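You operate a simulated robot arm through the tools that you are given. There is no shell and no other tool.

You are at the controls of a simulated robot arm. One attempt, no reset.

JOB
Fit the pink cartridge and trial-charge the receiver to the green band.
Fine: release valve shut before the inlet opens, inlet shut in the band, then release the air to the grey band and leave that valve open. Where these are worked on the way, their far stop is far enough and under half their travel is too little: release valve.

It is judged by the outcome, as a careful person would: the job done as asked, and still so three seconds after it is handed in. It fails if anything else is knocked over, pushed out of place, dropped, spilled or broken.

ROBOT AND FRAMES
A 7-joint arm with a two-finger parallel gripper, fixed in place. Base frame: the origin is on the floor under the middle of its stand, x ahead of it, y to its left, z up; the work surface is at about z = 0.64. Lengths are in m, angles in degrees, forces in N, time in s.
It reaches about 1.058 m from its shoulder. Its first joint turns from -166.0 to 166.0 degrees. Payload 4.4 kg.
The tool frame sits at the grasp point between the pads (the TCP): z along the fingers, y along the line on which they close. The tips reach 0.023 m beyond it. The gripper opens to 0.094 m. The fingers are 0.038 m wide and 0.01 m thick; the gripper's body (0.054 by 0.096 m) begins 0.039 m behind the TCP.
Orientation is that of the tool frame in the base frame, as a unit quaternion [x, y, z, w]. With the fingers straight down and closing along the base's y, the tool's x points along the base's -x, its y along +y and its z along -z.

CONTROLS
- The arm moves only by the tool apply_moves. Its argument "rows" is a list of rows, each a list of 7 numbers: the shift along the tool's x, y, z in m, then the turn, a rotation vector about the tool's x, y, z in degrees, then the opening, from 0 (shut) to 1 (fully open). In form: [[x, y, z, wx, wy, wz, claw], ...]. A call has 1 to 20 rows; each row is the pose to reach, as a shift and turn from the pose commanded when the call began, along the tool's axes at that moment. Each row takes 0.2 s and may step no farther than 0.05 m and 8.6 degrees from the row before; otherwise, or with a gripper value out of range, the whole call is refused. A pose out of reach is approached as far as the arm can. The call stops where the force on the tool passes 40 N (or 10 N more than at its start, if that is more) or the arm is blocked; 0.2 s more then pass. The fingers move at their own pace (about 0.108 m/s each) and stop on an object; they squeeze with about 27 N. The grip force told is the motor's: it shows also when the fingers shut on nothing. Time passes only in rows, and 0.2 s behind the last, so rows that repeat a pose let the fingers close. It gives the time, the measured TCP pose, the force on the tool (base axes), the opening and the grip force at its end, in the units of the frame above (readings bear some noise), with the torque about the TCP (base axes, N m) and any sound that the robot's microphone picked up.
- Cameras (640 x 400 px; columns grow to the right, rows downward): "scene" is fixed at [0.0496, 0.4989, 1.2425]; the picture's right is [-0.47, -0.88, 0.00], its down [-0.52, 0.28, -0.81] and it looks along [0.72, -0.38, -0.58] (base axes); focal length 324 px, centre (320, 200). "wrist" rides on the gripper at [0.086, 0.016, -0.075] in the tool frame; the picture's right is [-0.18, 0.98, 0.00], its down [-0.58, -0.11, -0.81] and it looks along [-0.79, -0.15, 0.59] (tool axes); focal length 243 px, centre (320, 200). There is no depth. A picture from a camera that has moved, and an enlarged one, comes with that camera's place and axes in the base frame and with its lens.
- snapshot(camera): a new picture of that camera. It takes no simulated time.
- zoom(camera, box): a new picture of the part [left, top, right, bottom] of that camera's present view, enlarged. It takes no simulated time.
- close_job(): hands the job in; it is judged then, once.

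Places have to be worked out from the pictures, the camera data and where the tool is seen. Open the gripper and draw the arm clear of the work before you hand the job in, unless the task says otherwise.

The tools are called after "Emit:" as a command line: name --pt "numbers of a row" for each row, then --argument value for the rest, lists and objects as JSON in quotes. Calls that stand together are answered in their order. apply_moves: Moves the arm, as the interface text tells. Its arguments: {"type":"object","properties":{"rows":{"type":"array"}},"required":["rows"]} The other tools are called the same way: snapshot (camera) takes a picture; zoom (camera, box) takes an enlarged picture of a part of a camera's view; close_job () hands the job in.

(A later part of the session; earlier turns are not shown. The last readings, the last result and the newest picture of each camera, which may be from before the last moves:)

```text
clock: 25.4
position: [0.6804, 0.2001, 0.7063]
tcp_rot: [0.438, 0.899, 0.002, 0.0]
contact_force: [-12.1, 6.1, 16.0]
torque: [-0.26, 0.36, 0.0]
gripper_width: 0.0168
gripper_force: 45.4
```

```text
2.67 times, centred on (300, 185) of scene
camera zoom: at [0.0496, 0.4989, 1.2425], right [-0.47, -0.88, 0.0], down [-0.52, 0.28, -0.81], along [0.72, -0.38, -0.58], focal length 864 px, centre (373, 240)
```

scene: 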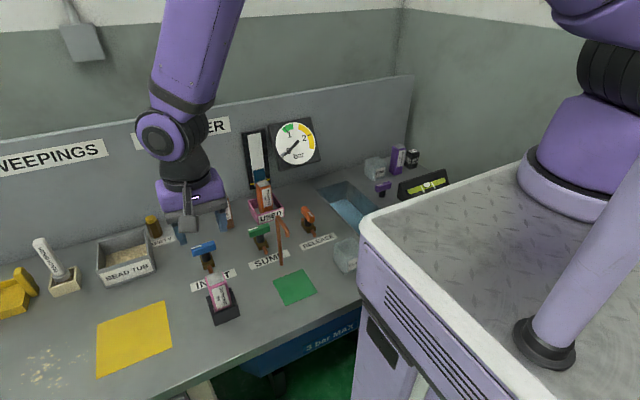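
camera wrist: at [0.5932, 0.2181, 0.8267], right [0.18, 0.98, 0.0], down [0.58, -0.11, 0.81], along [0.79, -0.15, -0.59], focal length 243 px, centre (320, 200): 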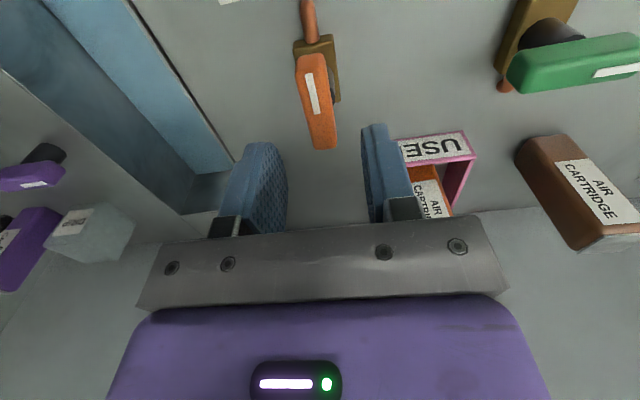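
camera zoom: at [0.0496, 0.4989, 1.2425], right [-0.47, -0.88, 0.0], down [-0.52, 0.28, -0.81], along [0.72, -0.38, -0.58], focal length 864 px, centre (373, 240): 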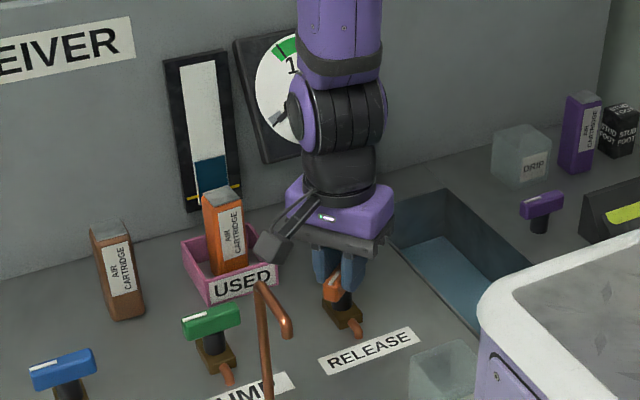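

It's at 52° and still free. I'll continue to 90°, watching for the stop.

Emit:
apply_moves --pt "0 0 0 0 0 7 0" --pt "0 0 0 0 0 14 0" --pt "0 0 0 0 0 21 0" --pt "0 0 0 0 0 28 0" --pt "0 0 0 0 0 33 0" --pt "0 0 0 0 0 37 0" --pt "0 0 0 0 0 37 0"

Emit:
zoom --camera "scene" --box '[250, 110, 350, 260]'

Emit:
snapshot --camera "wrist"

```text
clock: 27.0
position: [0.6795, 0.2004, 0.706]
tcp_rot: [0.701, 0.713, 0.001, 0.001]
contact_force: [-2.5, 8.1, 0.9]
torque: [-0.5, 0.18, 0.02]
gripper_width: 0.0167
gripper_force: 44.8
```

```text
2.67 times, centred on (300, 185) of scene
camera zoom: at [0.0496, 0.4989, 1.2425], right [-0.47, -0.88, 0.0], down [-0.52, 0.28, -0.81], along [0.72, -0.38, -0.58], focal length 864 px, centre (373, 240)
```

zoom: 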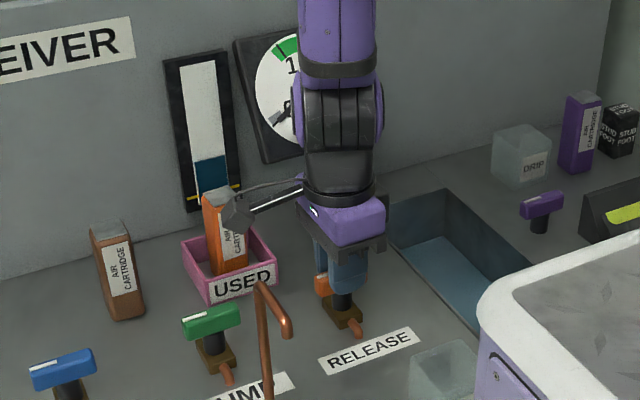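

```text
taken
camera wrist: at [0.6941, 0.2875, 0.7815], right [0.99, -0.17, 0.0], down [-0.1, -0.59, 0.8], along [-0.13, -0.79, -0.59], focal length 243 px, centre (320, 200)
```

wrist: 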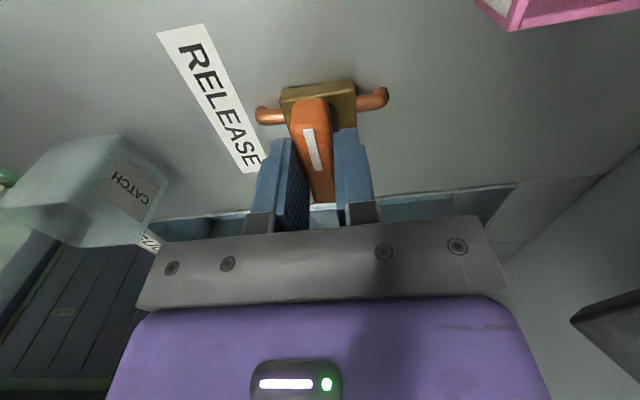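

The handle is now crosswise at about 89° with no resistance. I'll nudge a few more degrees to feel for the end stop.

Emit:
apply_moves --pt "0 0 0 0 0 2 0" --pt "0 0 0 0 0 4 0" --pt "0 0 0 0 0 4 0"

```text
clock: 27.8
position: [0.6797, 0.1993, 0.7068]
tcp_rot: [0.725, 0.689, 0.002, 0.0]
contact_force: [-8.7, 3.8, 9.0]
torque: [0.19, 0.25, 1.96]
gripper_width: 0.0176
gripper_force: 45.2
```

Torque rose to 2 N·m, so the stop at about 90° is reached and the release valve is shut. I'll relieve the twist, open the gripper and rise.

Emit:
apply_moves --pt "0 0 0 0 0 -1.5 0" --pt "0 0 0 0 0 -3 0" --pt "0 0 0 0 0 -3 0.15" --pt "0 0 0 0 0 -3 0.35" --pt "0 0 0 0 0 -3 0.5" --pt "0 0 0 0 0 -3 0.5" --pt "0 0 -0.03 0 0 -3 0.5" --pt "0 0 -0.07 0 0 -3 0.5" --pt "0 0 -0.11 0 0 -3 0.5" --pt "0 0 -0.15 0 0 -3 0.5" --pt "0 0 -0.15 0 0 -3 0.5"

Emit:
snapshot --camera "scene"

Emit:
zoom --camera "scene" --box '[250, 110, 350, 260]'

Emit:
snapshot --camera "wrist"

```text
clock: 30.2
position: [0.6802, 0.1962, 0.8553]
tcp_rot: [0.706, 0.708, 0.001, 0.0]
contact_force: [-0.1, 0.8, 0.1]
torque: [-0.01, 0.0, -0.02]
gripper_width: 0.0469
gripper_force: 0.0
```

```text
taken
```

scene: 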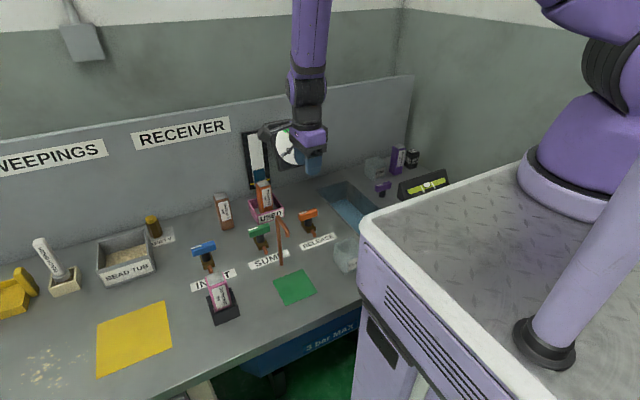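

```text
2.67 times, centred on (300, 185) of scene
camera zoom: at [0.0496, 0.4989, 1.2425], right [-0.47, -0.88, 0.0], down [-0.52, 0.28, -0.81], along [0.72, -0.38, -0.58], focal length 864 px, centre (373, 240)
```

zoom: 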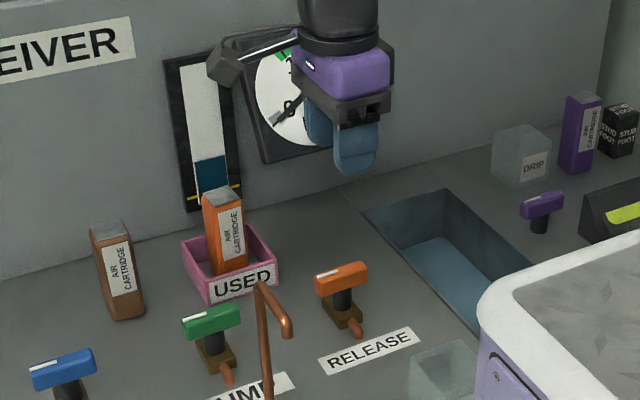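

```text
taken
camera wrist: at [0.6963, 0.2838, 0.9297], right [0.98, -0.18, 0.0], down [-0.11, -0.58, 0.8], along [-0.15, -0.79, -0.59], focal length 243 px, centre (320, 200)
```

wrist: 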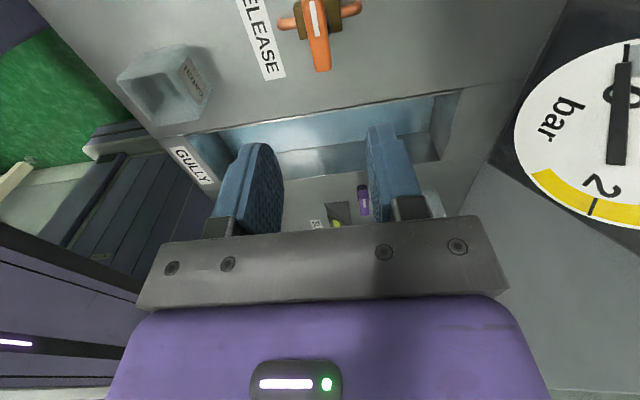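

The release handle is now crosswise, so it's shut, and the gauge is still at 0. I'll keep this wrist yaw (it suits the inlet handle, which lies along y) and move along +y to a viewing pose beyond the inlet.

Emit:
apply_moves --pt "0.044 0 0 0 0 0 0.5" --pt "0.088 0 0 0 0 0 0.5" --pt "0.132 0 0 0 0 0 0.5" --pt "0.176 0 0 0 0 0 0.5" --pt "0.22 0 0 0 0 0 0.5" --pt "0.264 0 0 0 0 0 0.5" --pt "0.308 0 0 0 0 0 0.5" --pt "0.35 0 0 0 0 0 0.5" --pt "0.35 0 0 0 0 0 0.5"

Emit:
snapshot --camera "scene"

Emit:
snapshot --camera "wrist"

Emit:
zoom --camera "wrist" --box '[260, 50, 380, 150]'

```text
clock: 32.2
position: [0.6788, 0.5511, 0.8553]
tcp_rot: [0.706, 0.708, 0.001, 0.0]
contact_force: [0.4, -0.1, 0.2]
torque: [0.02, 0.02, 0.0]
gripper_width: 0.0468
gripper_force: 0.1
```

```text
taken
```

scene: 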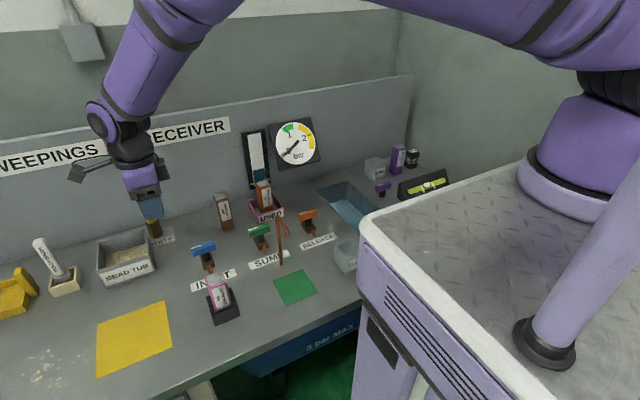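

```text
taken
camera wrist: at [0.6944, 0.6384, 0.9305], right [0.98, -0.18, 0.0], down [-0.11, -0.58, 0.8], along [-0.15, -0.79, -0.59], focal length 243 px, centre (320, 200)
```

wrist: 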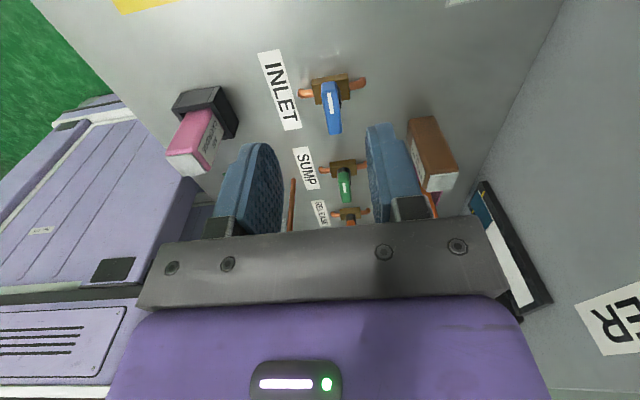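

```text
4.00 times, centred on (320, 100) of wrist
camera zoom: at [0.6944, 0.6384, 0.9305], right [0.98, -0.18, 0.0], down [-0.11, -0.58, 0.8], along [-0.15, -0.79, -0.59], focal length 970 px, centre (320, 600)
```

zoom: 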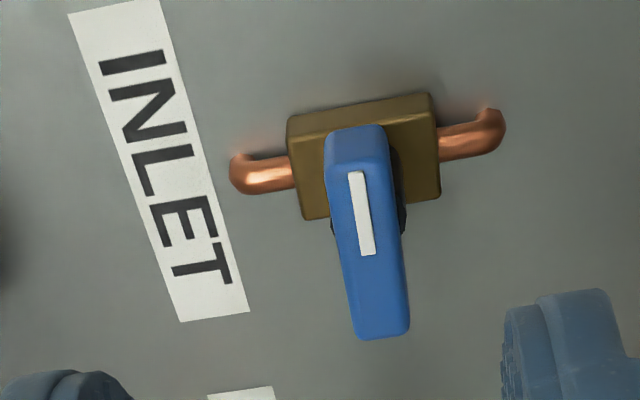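

The gauge is clearly visible from the scene camera in this arm pose. The inlet handle centre measures (0.679, 0.4816), so I'll move over it and lower to just above.

Emit:
apply_moves --pt "-0.035 0.0005 0.0 0 0 0 0.45" --pt "-0.07 0.0008 0.01 0 0 0 0.45" --pt "-0.07 0.0008 0.05 0 0 0 0.45" --pt "-0.07 0.0008 0.09 0 0 0 0.45" --pt "-0.07 0.0008 0.105 0 0 0 0.45" --pt "-0.07 0.0008 0.105 0 0 0 0.45"

Emit:
zoom --camera "wrist" --box '[210, 20, 410, 220]'

Emit:
snapshot --camera "scene"

```text
clock: 33.6
position: [0.6799, 0.4784, 0.7505]
tcp_rot: [0.706, 0.708, 0.001, 0.0]
contact_force: [0.9, 0.4, -0.6]
torque: [0.0, -0.03, 0.02]
gripper_width: 0.0423
gripper_force: 0.1
```

```text
2.00 times, centred on (310, 120) of wrist
camera zoom: at [0.6961, 0.5658, 0.8263], right [0.98, -0.18, 0.0], down [-0.11, -0.58, 0.8], along [-0.15, -0.79, -0.59], focal length 485 px, centre (340, 360)
```

zoom: 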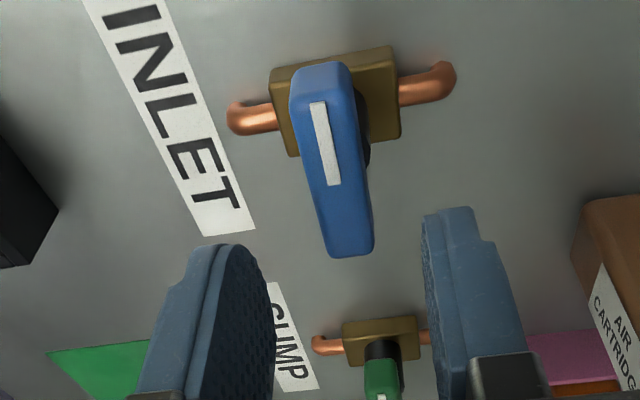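

```text
taken
```

scene: 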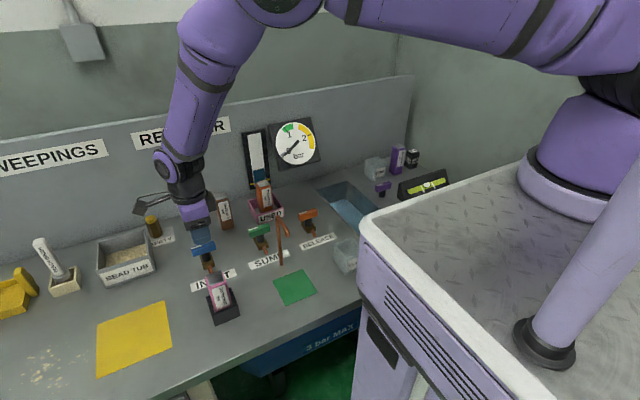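

The scene gauge stays visible here. The handle is centred at about (0.679, 0.482), so I'll shift +3 mm in y and lower the fingers around it.

Emit:
apply_moves --pt "0.003 -0.0008 0.0 0 0 0 0.45" --pt "0.003 -0.0008 0.015 0 0 0 0.45" --pt "0.003 -0.0008 0.03 0 0 0 0.45" --pt "0.003 -0.0008 0.039 0 0 0 0.45" --pt "0.003 -0.0008 0.0425 0 0 0 0.45" --pt "0.003 -0.0008 0.0425 0 0 0 0.45"

Emit:
zoom --camera "wrist" --box '[210, 20, 410, 220]'

Emit:
zoom --camera "scene" --box '[230, 110, 340, 190]'

```text
clock: 35.0
position: [0.6802, 0.4829, 0.7082]
tcp_rot: [0.706, 0.708, 0.002, 0.0]
contact_force: [-0.4, -0.1, 0.6]
torque: [0.0, 0.02, 0.0]
gripper_width: 0.042
gripper_force: 0.1
```

```text
2.00 times, centred on (310, 120) of wrist
camera zoom: at [0.6956, 0.5697, 0.7843], right [0.98, -0.18, 0.0], down [-0.11, -0.58, 0.8], along [-0.15, -0.79, -0.59], focal length 485 px, centre (340, 360)
```

zoom: 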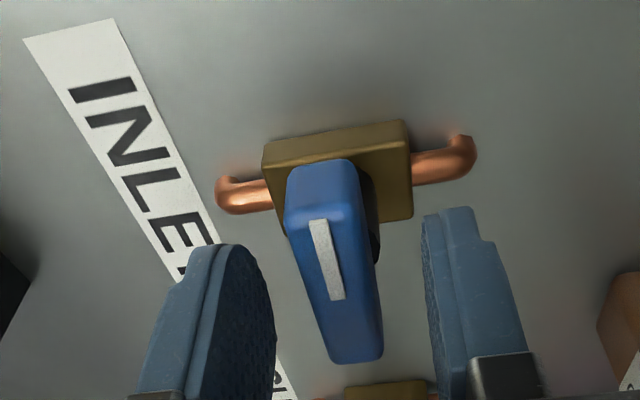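

```text
5.00 times, centred on (285, 150) of scene
camera zoom: at [0.0496, 0.4989, 1.2425], right [-0.47, -0.88, 0.0], down [-0.52, 0.28, -0.81], along [0.72, -0.38, -0.58], focal length 1621 px, centre (495, 450)
```

zoom: 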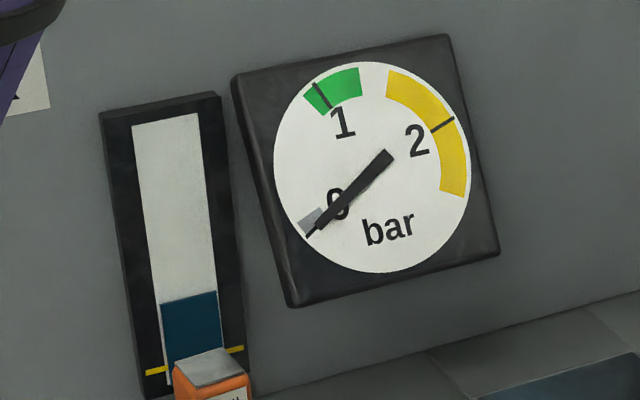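

The gauge reads 0 and is in clear view. The handle lies between the fingers, centred within about 1 mm, so I'll trim slightly and close.

Emit:
apply_moves --pt "-0.001 -0.0007 0.001 0 0 0 0.3" --pt "-0.001 -0.0007 0.001 0 0 0 0.18" --pt "-0.001 -0.0007 0.001 0 0 0 0.1" --pt "-0.001 -0.0007 0.001 0 0 0 0.0" --pt "-0.001 -0.0007 0.001 0 0 0 0.0"

Emit:
zoom --camera "wrist" --box '[210, 20, 410, 220]'

```text
clock: 36.2
position: [0.6802, 0.4814, 0.7083]
tcp_rot: [0.706, 0.708, 0.002, -0.001]
contact_force: [5.2, 1.3, -1.0]
torque: [0.55, 0.12, -0.01]
gripper_width: 0.0173
gripper_force: 45.0
```

```text
2.00 times, centred on (310, 120) of wrist
camera zoom: at [0.6955, 0.5685, 0.783], right [0.98, -0.18, 0.0], down [-0.11, -0.58, 0.8], along [-0.15, -0.79, -0.59], focal length 485 px, centre (340, 360)
```

zoom: 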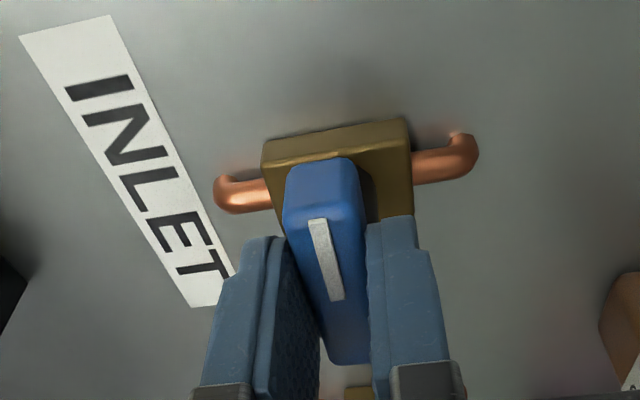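

The grip is good with only 5 N of side load. I'll crack the inlet open a little (counter-clockwise seen from above, −wz) and check the gauge right away.

Emit:
apply_moves --pt "0 0 0 0 0 -7 0" --pt "0 0 0 0 0 -14 0"

Emit:
zoom --camera "scene" --box '[230, 110, 340, 190]'

Emit:
zoom --camera "wrist" --box '[210, 20, 410, 220]'

```text
clock: 36.8
position: [0.6796, 0.4808, 0.7079]
tcp_rot: [0.615, 0.789, 0.002, 0.001]
contact_force: [8.8, 5.6, -2.7]
torque: [1.16, 0.42, 0.02]
gripper_width: 0.0169
gripper_force: 44.7
```

```text
5.00 times, centred on (285, 150) of scene
camera zoom: at [0.0496, 0.4989, 1.2425], right [-0.47, -0.88, 0.0], down [-0.52, 0.28, -0.81], along [0.72, -0.38, -0.58], focal length 1621 px, centre (495, 450)
```

zoom: 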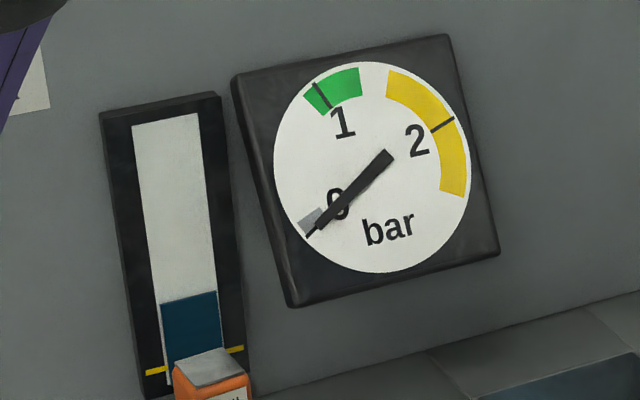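

```text
2.00 times, centred on (310, 120) of wrist
camera zoom: at [0.6735, 0.5698, 0.783], right [1.0, 0.06, 0.0], down [0.04, -0.59, 0.81], along [0.05, -0.8, -0.59], focal length 485 px, centre (340, 360)
```

zoom: 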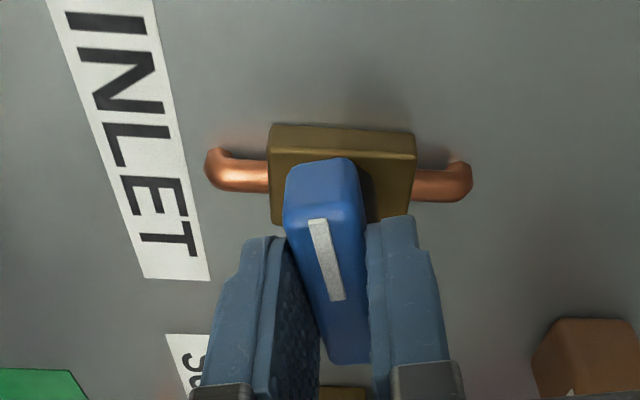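

The handle follows and the gauge is still at 0 with 14° of opening. I'll open a little further and check again.

Emit:
apply_moves --pt "0 0 0 0 0 -7 0" --pt "0 0 0 0 0 -14 0"

Emit:
zoom --camera "scene" --box '[230, 110, 340, 190]'

```text
clock: 37.4
position: [0.6785, 0.4819, 0.7065]
tcp_rot: [0.513, 0.858, 0.002, 0.0]
contact_force: [5.2, 7.2, -1.1]
torque: [0.29, 0.39, -0.01]
gripper_width: 0.0171
gripper_force: 45.5
```

```text
5.00 times, centred on (285, 150) of scene
camera zoom: at [0.0496, 0.4989, 1.2425], right [-0.47, -0.88, 0.0], down [-0.52, 0.28, -0.81], along [0.72, -0.38, -0.58], focal length 1621 px, centre (495, 450)
```

zoom: 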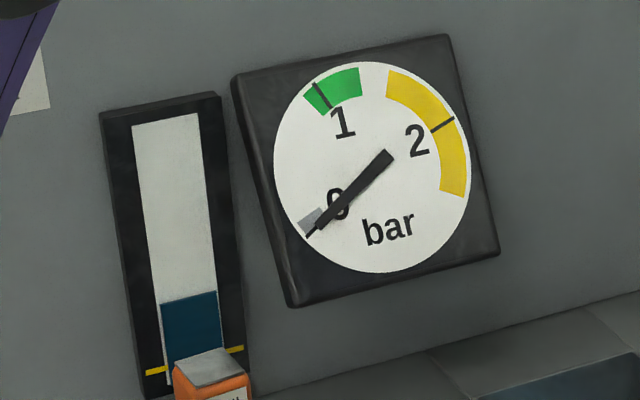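

No rise yet at about 28°. I'll continue to about 42° and check.

Emit:
apply_moves --pt "0 0 0 0 0 -7 0" --pt "0 0 0 0 0 -14 0"

Emit:
zoom --camera "scene" --box '[230, 110, 340, 190]'

```text
clock: 38.0
position: [0.6793, 0.4811, 0.7074]
tcp_rot: [0.405, 0.915, 0.001, 0.0]
contact_force: [1.4, 5.2, -4.1]
torque: [-0.53, -0.28, -0.02]
gripper_width: 0.017
gripper_force: 45.1
```

```text
5.00 times, centred on (285, 150) of scene
camera zoom: at [0.0496, 0.4989, 1.2425], right [-0.47, -0.88, 0.0], down [-0.52, 0.28, -0.81], along [0.72, -0.38, -0.58], focal length 1621 px, centre (495, 450)
```

zoom: 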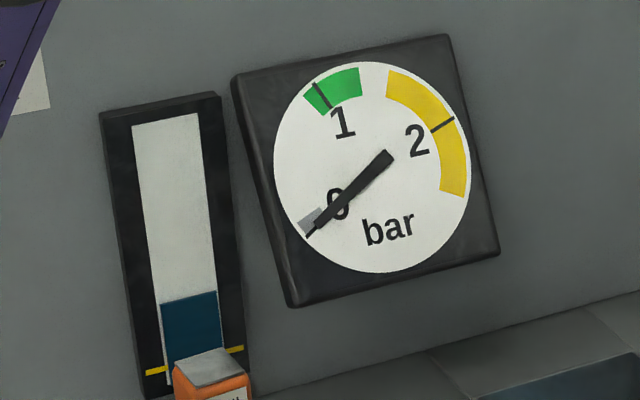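

At about 42° the needle may have just twitched. I'll hold for a moment to see whether it is rising.

Emit:
apply_moves --pt "0 0 0 0 0 0 0" --pt "0 0 0 0 0 0 0"

Emit:
zoom --camera "scene" --box '[265, 115, 325, 170]'

```text
clock: 38.6
position: [0.6783, 0.4805, 0.7073]
tcp_rot: [0.406, 0.914, 0.001, 0.001]
contact_force: [-2.1, 2.9, -6.1]
torque: [-0.32, -0.05, 0.01]
gripper_width: 0.0169
gripper_force: 45.4
```

```text
7.27 times, centred on (295, 142) of scene
camera zoom: at [0.0496, 0.4989, 1.2425], right [-0.47, -0.88, 0.0], down [-0.52, 0.28, -0.81], along [0.72, -0.38, -0.58], focal length 2357 px, centre (502, 618)
```

zoom: 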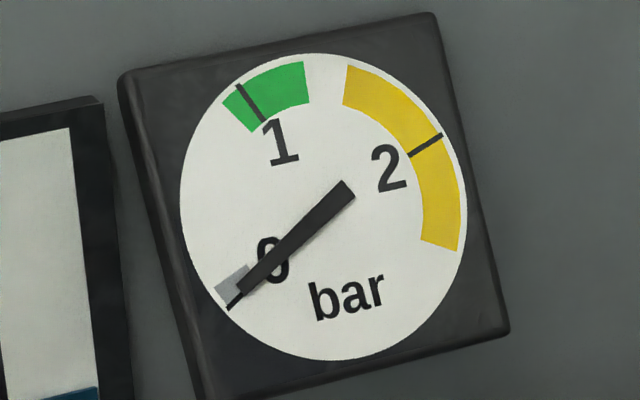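

The needle has just left the zero tick and is rising slowly, so flow begins around 42°. I'll hold for another second to measure the rate.

Emit:
apply_moves --pt "0 0 0 0 0 0 0" --pt "0 0 0 0 0 0 0" --pt "0 0 0 0 0 0 0" --pt "0 0 0 0 0 0 0"

Emit:
zoom --camera "scene" --box '[265, 115, 325, 170]'

```text
clock: 39.6
position: [0.6789, 0.4827, 0.7082]
tcp_rot: [0.406, 0.914, 0.001, 0.001]
contact_force: [-6.1, -0.5, -8.3]
torque: [0.08, 0.39, -0.01]
gripper_width: 0.0169
gripper_force: 45.1
```

```text
7.27 times, centred on (295, 142) of scene
camera zoom: at [0.0496, 0.4989, 1.2425], right [-0.47, -0.88, 0.0], down [-0.52, 0.28, -0.81], along [0.72, -0.38, -0.58], focal length 2357 px, centre (502, 618)
```

zoom: 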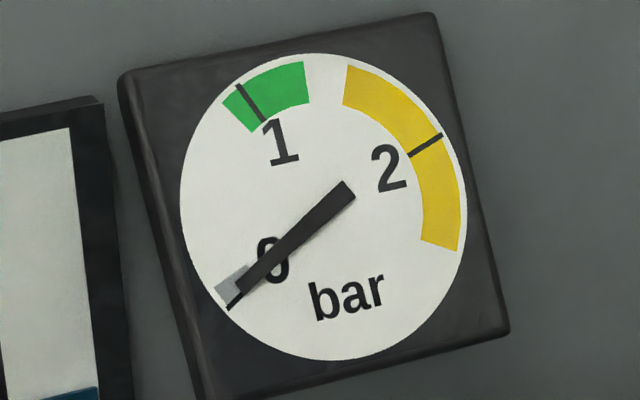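

The needle hasn't moved, so there's no flow yet at 42°. I'll open a further 8° and check.

Emit:
apply_moves --pt "0 0 0 0 0 -8 0" --pt "0 0 0 0 0 -8 0"

Emit:
zoom --camera "scene" --box '[265, 115, 325, 170]'

```text
clock: 40.2
position: [0.6788, 0.4801, 0.7069]
tcp_rot: [0.34, 0.94, 0.001, -0.001]
contact_force: [-11.7, -7.1, -5.2]
torque: [-0.02, 0.68, 0.0]
gripper_width: 0.0168
gripper_force: 44.9
```

```text
7.27 times, centred on (295, 142) of scene
camera zoom: at [0.0496, 0.4989, 1.2425], right [-0.47, -0.88, 0.0], down [-0.52, 0.28, -0.81], along [0.72, -0.38, -0.58], focal length 2357 px, centre (502, 618)
```

zoom: 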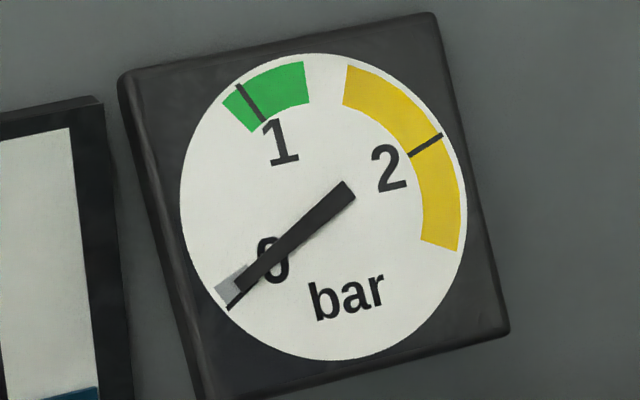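

I can't be sure whether the needle moved. I'll hold 0.6 s at this opening (about 50°) and look again.

Emit:
apply_moves --pt "0 0 0 0 0 0 0" --pt "0 0 0 0 0 0 0"

Emit:
zoom --camera "scene" --box '[265, 115, 325, 170]'

```text
clock: 40.8
position: [0.6774, 0.4807, 0.707]
tcp_rot: [0.341, 0.94, 0.001, 0.0]
contact_force: [-15.4, -12.8, -6.0]
torque: [-0.58, 0.05, -0.03]
gripper_width: 0.0171
gripper_force: 44.8
```

```text
7.27 times, centred on (295, 142) of scene
camera zoom: at [0.0496, 0.4989, 1.2425], right [-0.47, -0.88, 0.0], down [-0.52, 0.28, -0.81], along [0.72, -0.38, -0.58], focal length 2357 px, centre (502, 618)
```

zoom: 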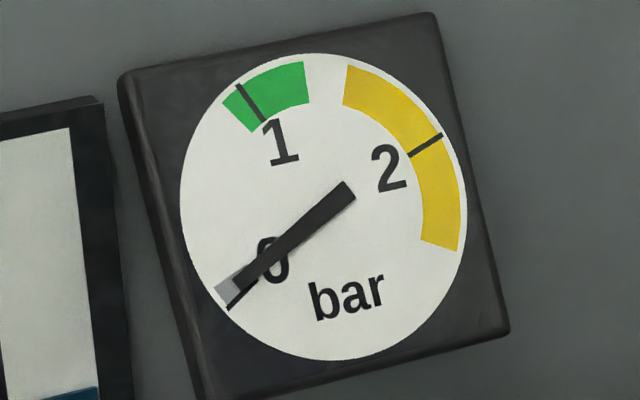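

The needle is now rising slowly. I'll hold here 1 s and measure the rate.

Emit:
apply_moves --pt "0 0 0 0 0 0 0" --pt "0 0 0 0 0 0 0" --pt "0 0 0 0 0 0 0" --pt "0 0 0 0 0 0 0"

Emit:
zoom --camera "scene" --box '[265, 115, 325, 170]'

```text
clock: 41.8
position: [0.6789, 0.481, 0.7077]
tcp_rot: [0.341, 0.94, 0.001, 0.001]
contact_force: [-18.9, -18.0, -9.2]
torque: [-0.77, -0.14, -0.03]
gripper_width: 0.017
gripper_force: 45.1
```

```text
7.27 times, centred on (295, 142) of scene
camera zoom: at [0.0496, 0.4989, 1.2425], right [-0.47, -0.88, 0.0], down [-0.52, 0.28, -0.81], along [0.72, -0.38, -0.58], focal length 2357 px, centre (502, 618)
```

zoom: 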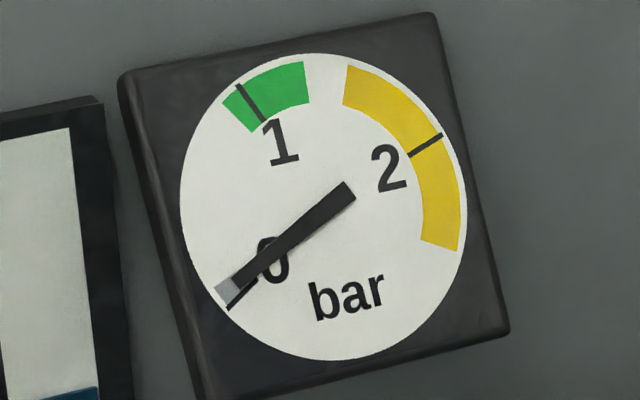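

It's rising slowly, and side load normal to the pads has built to about 26 N. I'll relieve that (tool y −1.3 mm) and open about 6° more to speed up the charging a little.

Emit:
apply_moves --pt "0 -0.0007 0 0 0 -3 0" --pt "0 -0.0013 0 0 0 -6 0" --pt "0 -0.0013 0 0 0 -6 0"

Emit:
zoom --camera "scene" --box '[265, 115, 325, 170]'

```text
clock: 42.6
position: [0.679, 0.4809, 0.7082]
tcp_rot: [0.291, 0.957, 0.002, -0.001]
contact_force: [-7.5, -3.6, -21.7]
torque: [0.26, 0.95, -0.02]
gripper_width: 0.0168
gripper_force: 44.8
```

```text
7.27 times, centred on (295, 142) of scene
camera zoom: at [0.0496, 0.4989, 1.2425], right [-0.47, -0.88, 0.0], down [-0.52, 0.28, -0.81], along [0.72, -0.38, -0.58], focal length 2357 px, centre (502, 618)
```

zoom: 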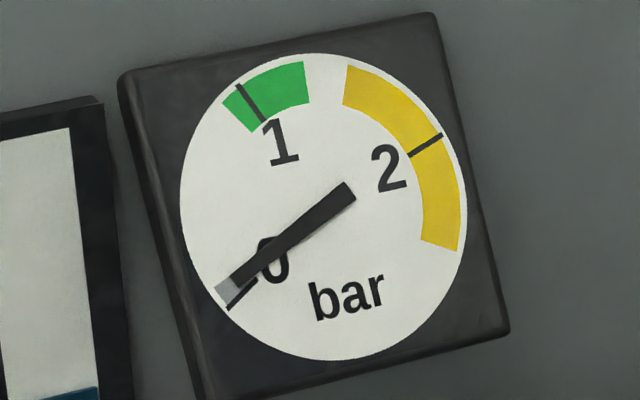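

Side load is relieved, but there's a 22 N vertical pull, so I'll lower the command by 1 mm. I'll hold for about 0.8 s and watch the gauge.

Emit:
apply_moves --pt "0 0 0.0005 0 0 0 0" --pt "0 0 0.001 0 0 0 0" --pt "0 0 0.001 0 0 0 0" --pt "0 0 0.001 0 0 0 0"

Emit:
zoom --camera "scene" --box '[265, 115, 325, 170]'

```text
clock: 43.6
position: [0.6783, 0.4812, 0.7074]
tcp_rot: [0.292, 0.956, 0.003, 0.0]
contact_force: [-4.6, -2.5, -11.0]
torque: [-0.3, 0.32, -0.02]
gripper_width: 0.0168
gripper_force: 45.0
```

```text
7.27 times, centred on (295, 142) of scene
camera zoom: at [0.0496, 0.4989, 1.2425], right [-0.47, -0.88, 0.0], down [-0.52, 0.28, -0.81], along [0.72, -0.38, -0.58], focal length 2357 px, centre (502, 618)
```

zoom: 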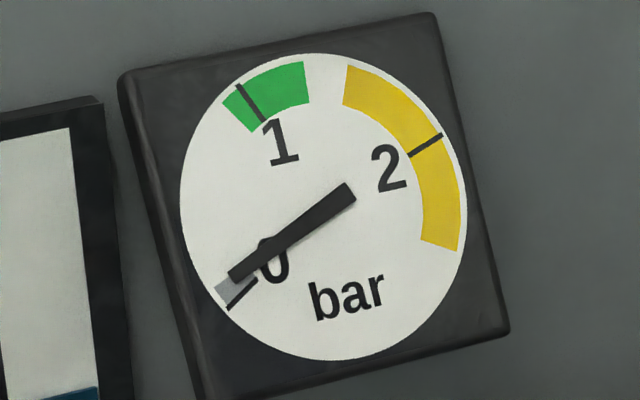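

About 3–4° of needle per second; the "1" mark is roughly 90° away. I'll open a further 12° to speed things up.

Emit:
apply_moves --pt "0 0 0 0 0 -6 0" --pt "0 0 0.0005 0 0 -12 0" --pt "0 0 0.0005 0 0 -12 0" --pt "0 0 0.0005 0 0 -12 0" --pt "0 0 0.0005 0 0 -12 0"

Emit:
zoom --camera "scene" --box '[265, 115, 325, 170]'

```text
clock: 44.8
position: [0.6781, 0.4804, 0.7084]
tcp_rot: [0.19, 0.982, 0.002, 0.002]
contact_force: [-12.7, -6.5, 22.9]
torque: [-0.18, 1.27, -0.03]
gripper_width: 0.017
gripper_force: 45.3
```

```text
7.27 times, centred on (295, 142) of scene
camera zoom: at [0.0496, 0.4989, 1.2425], right [-0.47, -0.88, 0.0], down [-0.52, 0.28, -0.81], along [0.72, -0.38, -0.58], focal length 2357 px, centre (502, 618)
```

zoom: 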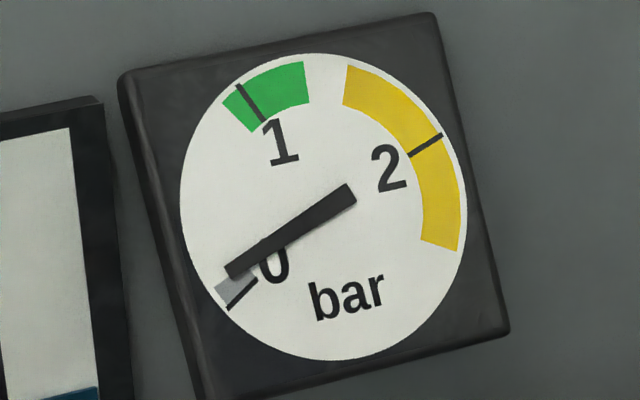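

Still a gentle climb. I'll ease the vertical load by raising 0.7 mm, and hold about 2 s to measure the rate at this opening.

Emit:
apply_moves --pt "0 0 -0.0004 0 0 0 0" --pt "0 0 -0.0007 0 0 0 0" --pt "0 0 -0.0007 0 0 0 0" --pt "0 0 -0.0007 0 0 0 0" --pt "0 0 -0.0007 0 0 0 0" --pt "0 0 -0.0007 0 0 0 0" --pt "0 0 -0.0007 0 0 0 0" --pt "0 0 -0.0007 0 0 0 0" --pt "0 0 -0.0007 0 0 0 0"

Emit:
zoom --camera "scene" --box '[265, 115, 325, 170]'

```text
clock: 46.8
position: [0.6783, 0.4803, 0.7083]
tcp_rot: [0.19, 0.982, 0.002, 0.001]
contact_force: [-1.3, 5.4, 30.5]
torque: [-0.35, 0.03, 0.02]
gripper_width: 0.0167
gripper_force: 44.7
```

```text
7.27 times, centred on (295, 142) of scene
camera zoom: at [0.0496, 0.4989, 1.2425], right [-0.47, -0.88, 0.0], down [-0.52, 0.28, -0.81], along [0.72, -0.38, -0.58], focal length 2357 px, centre (502, 618)
```

zoom: 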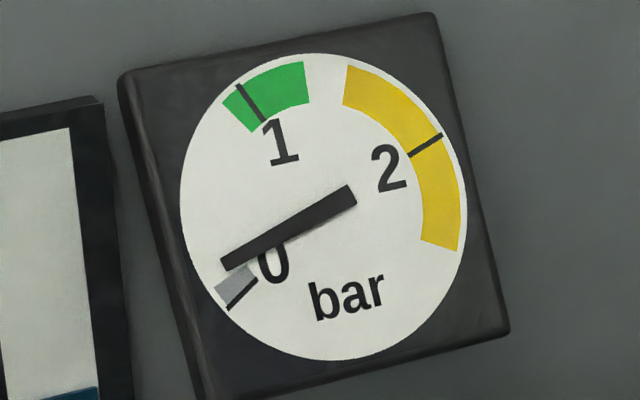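

The rate is about 2.5°/s. I'll open another 12°, lift the command 1.5 mm to unload the vertical force, and hold 2 s.

Emit:
apply_moves --pt "0 0 -0.0007 0 0 -6 0" --pt "0 0 -0.0015 0 0 -12 0" --pt "0 0 -0.0015 0 0 -12 0" --pt "0 0 -0.0015 0 0 -12 0" --pt "0 0 -0.0015 0 0 -12 0" --pt "0 0 -0.0015 0 0 -12 0" --pt "0 0 -0.0015 0 0 -12 0" --pt "0 0 -0.0015 0 0 -12 0" --pt "0 0 -0.0015 0 0 -12 0"

Emit:
zoom --camera "scene" --box '[265, 115, 325, 170]'

```text
clock: 48.8
position: [0.6792, 0.4805, 0.7071]
tcp_rot: [0.087, 0.996, 0.001, 0.0]
contact_force: [5.6, 11.1, -21.3]
torque: [-0.08, -1.07, -0.01]
gripper_width: 0.0167
gripper_force: 44.4
```

```text
7.27 times, centred on (295, 142) of scene
camera zoom: at [0.0496, 0.4989, 1.2425], right [-0.47, -0.88, 0.0], down [-0.52, 0.28, -0.81], along [0.72, -0.38, -0.58], focal length 2357 px, centre (502, 618)
```

zoom: 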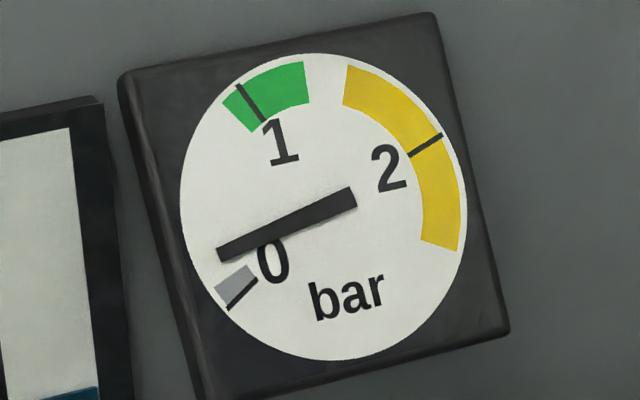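

The rate is constant at about 2.5°/s, so the flow is steady. The green band spans roughly 38° of needle, giving a comfortable window. I'll hold about 3 s while easing the vertical load.

Emit:
apply_moves --pt "0 0 0.0004 0 0 0 0" --pt "0 0 0.0007 0 0 0 0" --pt "0 0 0.0007 0 0 0 0" --pt "0 0 0.0007 0 0 0 0" --pt "0 0 0.0007 0 0 0 0" --pt "0 0 0.0007 0 0 0 0" --pt "0 0 0.0007 0 0 0 0" --pt "0 0 0.0007 0 0 0 0" --pt "0 0 0.0007 0 0 0 0" --pt "0 0 0.0007 0 0 0 0" --pt "0 0 0.0007 0 0 0 0" --pt "0 0 0.0007 0 0 0 0" --pt "0 0 0.0007 0 0 0 0" --pt "0 0 0.0007 0 0 0 0"

Emit:
zoom --camera "scene" --box '[265, 115, 325, 170]'

```text
clock: 51.8
position: [0.6779, 0.4794, 0.707]
tcp_rot: [0.086, 0.996, 0.0, 0.001]
contact_force: [-9.6, 1.1, -13.1]
torque: [-0.05, 0.79, 0.0]
gripper_width: 0.0168
gripper_force: 44.9
```

```text
7.27 times, centred on (295, 142) of scene
camera zoom: at [0.0496, 0.4989, 1.2425], right [-0.47, -0.88, 0.0], down [-0.52, 0.28, -0.81], along [0.72, -0.38, -0.58], focal length 2357 px, centre (502, 618)
```

zoom: 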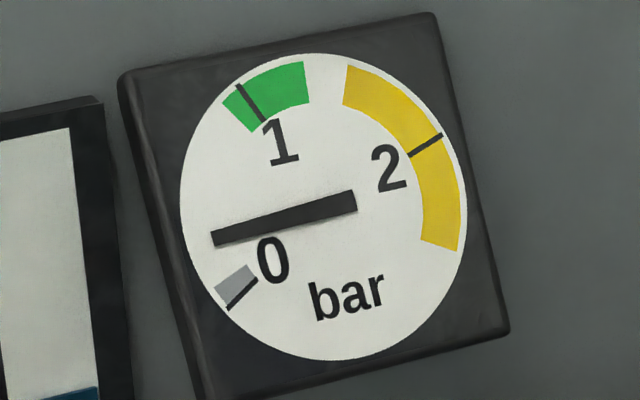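

Steady at 2.6°/s, with about 70° to go to the "1" mark. I'll hold for 4 s.

Emit:
apply_moves --pt "0 0 0.0003 0 0 0 0" --pt "0 0 0.0003 0 0 0 0" --pt "0 0 0.0003 0 0 0 0" --pt "0 0 0.0003 0 0 0 0" --pt "0 0 0.0003 0 0 0 0" --pt "0 0 0.0003 0 0 0 0" --pt "0 0 0.0003 0 0 0 0" --pt "0 0 0.0003 0 0 0 0" --pt "0 0 0.0003 0 0 0 0" --pt "0 0 0.0003 0 0 0 0" --pt "0 0 0.0003 0 0 0 0" --pt "0 0 0.0003 0 0 0 0" --pt "0 0 0.0003 0 0 0 0" --pt "0 0 0.0003 0 0 0 0" --pt "0 0 0.0003 0 0 0 0" --pt "0 0 0.0003 0 0 0 0" --pt "0 0 0.0003 0 0 0 0" --pt "0 0 0.0003 0 0 0 0" --pt "0 0 0.0003 0 0 0 0" --pt "0 0 0.0003 0 0 0 0"

Emit:
zoom --camera "scene" --box '[265, 115, 325, 170]'

```text
clock: 56.0
position: [0.6784, 0.4795, 0.7073]
tcp_rot: [0.085, 0.996, 0.001, 0.0]
contact_force: [-26.7, 1.6, -14.1]
torque: [-0.05, 0.87, 0.01]
gripper_width: 0.0169
gripper_force: 45.3
```

```text
7.27 times, centred on (295, 142) of scene
camera zoom: at [0.0496, 0.4989, 1.2425], right [-0.47, -0.88, 0.0], down [-0.52, 0.28, -0.81], along [0.72, -0.38, -0.58], focal length 2357 px, centre (502, 618)
```

zoom: 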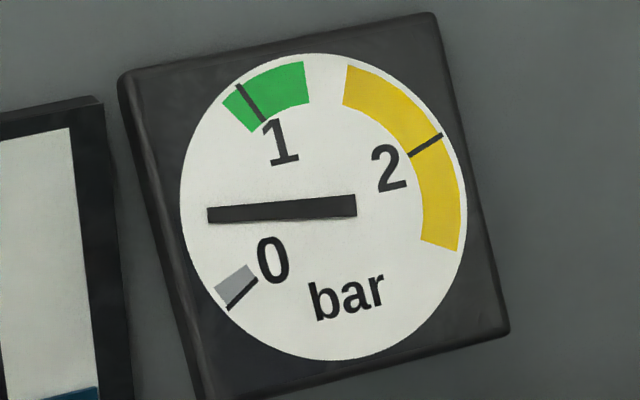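

It's at about 4° below horizontal. I'll unload the 27 N along the handle (1 mm toward −x) and hold for another 4 s.

Emit:
apply_moves --pt "0.0005 0 0.0003 0 0 0 0" --pt "0.001 0 0.0003 0 0 0 0" --pt "0.001 0 0.0003 0 0 0 0" --pt "0.001 0 0.0003 0 0 0 0" --pt "0.001 0 0.0003 0 0 0 0" --pt "0.001 0 0.0003 0 0 0 0" --pt "0.001 0 0.0003 0 0 0 0" --pt "0.001 0 0.0003 0 0 0 0" --pt "0.001 0 0.0003 0 0 0 0" --pt "0.001 0 0.0003 0 0 0 0" --pt "0.001 0 0.0003 0 0 0 0" --pt "0.001 0 0.0003 0 0 0 0" --pt "0.001 0 0.0003 0 0 0 0" --pt "0.001 0 0.0003 0 0 0 0" --pt "0.001 0 0.0003 0 0 0 0" --pt "0.001 0 0.0003 0 0 0 0" --pt "0.001 0 0.0003 0 0 0 0" --pt "0.001 0 0.0003 0 0 0 0" --pt "0.001 0 0.0003 0 0 0 0" --pt "0.001 0 0.0003 0 0 0 0"

Emit:
zoom --camera "scene" --box '[265, 115, 325, 170]'

```text
clock: 60.2
position: [0.6786, 0.4807, 0.7064]
tcp_rot: [0.087, 0.996, 0.002, 0.001]
contact_force: [1.3, -6.8, 10.9]
torque: [-0.57, -0.57, 0.0]
gripper_width: 0.0171
gripper_force: 45.3
```

```text
7.27 times, centred on (295, 142) of scene
camera zoom: at [0.0496, 0.4989, 1.2425], right [-0.47, -0.88, 0.0], down [-0.52, 0.28, -0.81], along [0.72, -0.38, -0.58], focal length 2357 px, centre (502, 618)
```

zoom: 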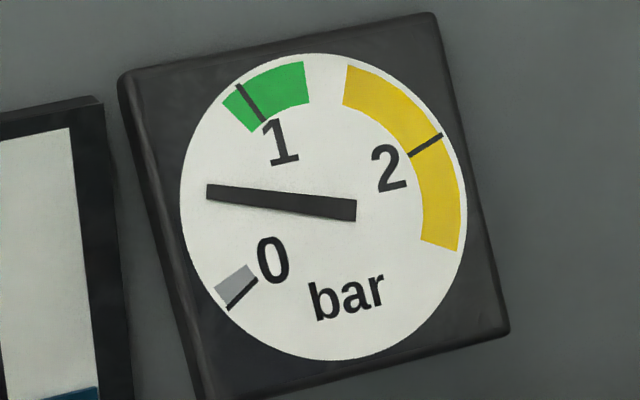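

Now about 8° above horizontal, with forces low. I'll hold another 4 s.

Emit:
apply_moves --pt "0 0 0 0 0 0 0" --pt "0 0 0 0 0 0 0" --pt "0 0 0 0 0 0 0" --pt "0 0 0 0 0 0 0" --pt "0 0 0 0 0 0 0" --pt "0 0 0 0 0 0 0" --pt "0 0 0 0 0 0 0" --pt "0 0 0 0 0 0 0" --pt "0 0 0 0 0 0 0" --pt "0 0 0 0 0 0 0" --pt "0 0 0 0 0 0 0" --pt "0 0 0 0 0 0 0" --pt "0 0 0 0 0 0 0" --pt "0 0 0 0 0 0 0" --pt "0 0 0 0 0 0 0" --pt "0 0 0 0 0 0 0" --pt "0 0 0 0 0 0 0" --pt "0 0 0 0 0 0 0" --pt "0 0 0 0 0 0 0" --pt "0 0 0 0 0 0 0"

Emit:
zoom --camera "scene" --box '[265, 115, 325, 170]'

```text
clock: 64.4
position: [0.68, 0.48, 0.7065]
tcp_rot: [0.087, 0.996, 0.002, 0.001]
contact_force: [12.1, -7.5, 16.4]
torque: [-0.41, -0.23, 0.03]
gripper_width: 0.0167
gripper_force: 44.7
```

```text
7.27 times, centred on (295, 142) of scene
camera zoom: at [0.0496, 0.4989, 1.2425], right [-0.47, -0.88, 0.0], down [-0.52, 0.28, -0.81], along [0.72, -0.38, -0.58], focal length 2357 px, centre (502, 618)
```

zoom: 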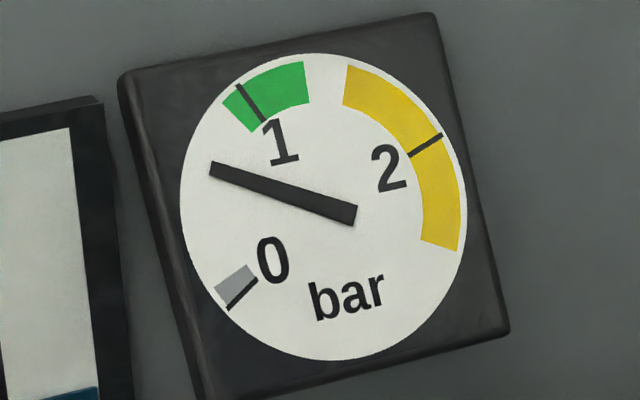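

About 19° now, with 40° to go. I'll trim the small loads and hold another 4 s.

Emit:
apply_moves --pt "-0.0004 0 -0.0005 0 0 0 0" --pt "-0.0004 0 -0.0005 0 0 0 0" --pt "-0.0004 0 -0.0005 0 0 0 0" --pt "-0.0004 0 -0.0005 0 0 0 0" --pt "-0.0004 0 -0.0005 0 0 0 0" --pt "-0.0004 0 -0.0005 0 0 0 0" --pt "-0.0004 0 -0.0005 0 0 0 0" --pt "-0.0004 0 -0.0005 0 0 0 0" --pt "-0.0004 0 -0.0005 0 0 0 0" --pt "-0.0004 0 -0.0005 0 0 0 0" --pt "-0.0004 0 -0.0005 0 0 0 0" --pt "-0.0004 0 -0.0005 0 0 0 0" --pt "-0.0004 0 -0.0005 0 0 0 0" --pt "-0.0004 0 -0.0005 0 0 0 0" --pt "-0.0004 0 -0.0005 0 0 0 0" --pt "-0.0004 0 -0.0005 0 0 0 0" --pt "-0.0004 0 -0.0005 0 0 0 0" --pt "-0.0004 0 -0.0005 0 0 0 0" --pt "-0.0004 0 -0.0005 0 0 0 0" --pt "-0.0004 0 -0.0005 0 0 0 0"

Emit:
zoom --camera "scene" --box '[265, 115, 325, 170]'

```text
clock: 68.6
position: [0.6781, 0.4802, 0.709]
tcp_rot: [0.086, 0.996, 0.002, 0.001]
contact_force: [19.4, -19.4, 9.2]
torque: [-0.53, -0.27, 0.0]
gripper_width: 0.0167
gripper_force: 44.9
```

```text
7.27 times, centred on (295, 142) of scene
camera zoom: at [0.0496, 0.4989, 1.2425], right [-0.47, -0.88, 0.0], down [-0.52, 0.28, -0.81], along [0.72, -0.38, -0.58], focal length 2357 px, centre (502, 618)
```

zoom: 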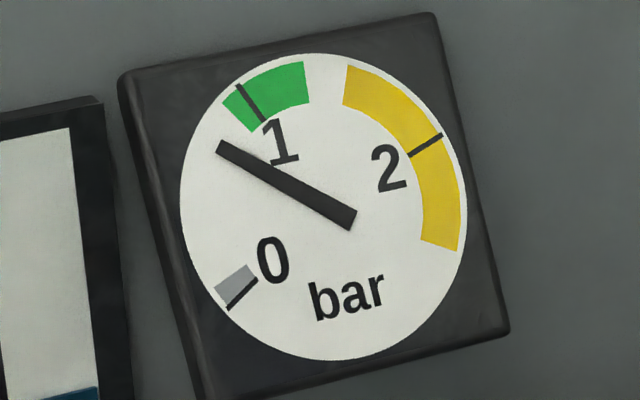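

About 29°. I'll relieve the side loads by roughly 1 mm each and hold 4 s more.

Emit:
apply_moves --pt "-0.0008 -0.0007 0 0 0 0 0" --pt "-0.001 -0.001 0 0 0 0 0" --pt "-0.001 -0.001 0 0 0 0 0" --pt "-0.001 -0.001 0 0 0 0 0" --pt "-0.001 -0.001 0 0 0 0 0" --pt "-0.001 -0.001 0 0 0 0 0" --pt "-0.001 -0.001 0 0 0 0 0" --pt "-0.001 -0.001 0 0 0 0 0" --pt "-0.001 -0.001 0 0 0 0 0" --pt "-0.001 -0.001 0 0 0 0 0" --pt "-0.001 -0.001 0 0 0 0 0" --pt "-0.001 -0.001 0 0 0 0 0" --pt "-0.001 -0.001 0 0 0 0 0" --pt "-0.001 -0.001 0 0 0 0 0" --pt "-0.001 -0.001 0 0 0 0 0" --pt "-0.001 -0.001 0 0 0 0 0" --pt "-0.001 -0.001 0 0 0 0 0" --pt "-0.001 -0.001 0 0 0 0 0" --pt "-0.001 -0.001 0 0 0 0 0" --pt "-0.001 -0.001 0 0 0 0 0"

Emit:
zoom --camera "scene" --box '[265, 115, 325, 170]'

```text
clock: 72.8
position: [0.6777, 0.4798, 0.7076]
tcp_rot: [0.087, 0.996, 0.001, 0.0]
contact_force: [10.6, 9.1, -12.6]
torque: [0.1, 0.59, 0.01]
gripper_width: 0.0167
gripper_force: 45.3
```

```text
7.27 times, centred on (295, 142) of scene
camera zoom: at [0.0496, 0.4989, 1.2425], right [-0.47, -0.88, 0.0], down [-0.52, 0.28, -0.81], along [0.72, -0.38, -0.58], focal length 2357 px, centre (502, 618)
```

zoom: 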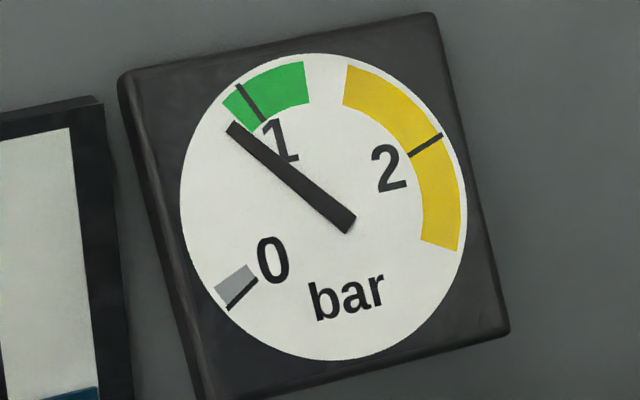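

About 40°, approaching the band's lower edge (about 46°). I'll hold 4 s more.

Emit:
apply_moves --pt "-0.0003 0.0003 0.0004 0 0 0 0" --pt "-0.0003 0.0003 0.0004 0 0 0 0" --pt "-0.0003 0.0003 0.0004 0 0 0 0" --pt "-0.0003 0.0003 0.0004 0 0 0 0" --pt "-0.0003 0.0003 0.0004 0 0 0 0" --pt "-0.0003 0.0003 0.0004 0 0 0 0" --pt "-0.0003 0.0003 0.0004 0 0 0 0" --pt "-0.0003 0.0003 0.0004 0 0 0 0" --pt "-0.0003 0.0003 0.0004 0 0 0 0" --pt "-0.0003 0.0003 0.0004 0 0 0 0" --pt "-0.0003 0.0003 0.0004 0 0 0 0" --pt "-0.0003 0.0003 0.0004 0 0 0 0" --pt "-0.0003 0.0003 0.0004 0 0 0 0" --pt "-0.0003 0.0003 0.0004 0 0 0 0" --pt "-0.0003 0.0003 0.0004 0 0 0 0" --pt "-0.0003 0.0003 0.0004 0 0 0 0" --pt "-0.0003 0.0003 0.0004 0 0 0 0" --pt "-0.0003 0.0003 0.0004 0 0 0 0" --pt "-0.0003 0.0003 0.0004 0 0 0 0" --pt "-0.0003 0.0003 0.0004 0 0 0 0"

Emit:
zoom --camera "scene" --box '[265, 115, 325, 170]'

```text
clock: 77.0
position: [0.678, 0.4805, 0.7071]
tcp_rot: [0.086, 0.996, 0.001, 0.001]
contact_force: [-16.6, 13.3, -3.1]
torque: [0.11, 0.75, -0.01]
gripper_width: 0.0168
gripper_force: 45.2
```

```text
7.27 times, centred on (295, 142) of scene
camera zoom: at [0.0496, 0.4989, 1.2425], right [-0.47, -0.88, 0.0], down [-0.52, 0.28, -0.81], along [0.72, -0.38, -0.58], focal length 2357 px, centre (502, 618)
```

zoom: 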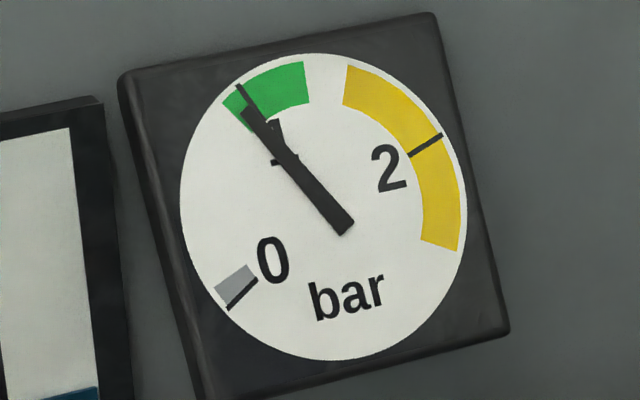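

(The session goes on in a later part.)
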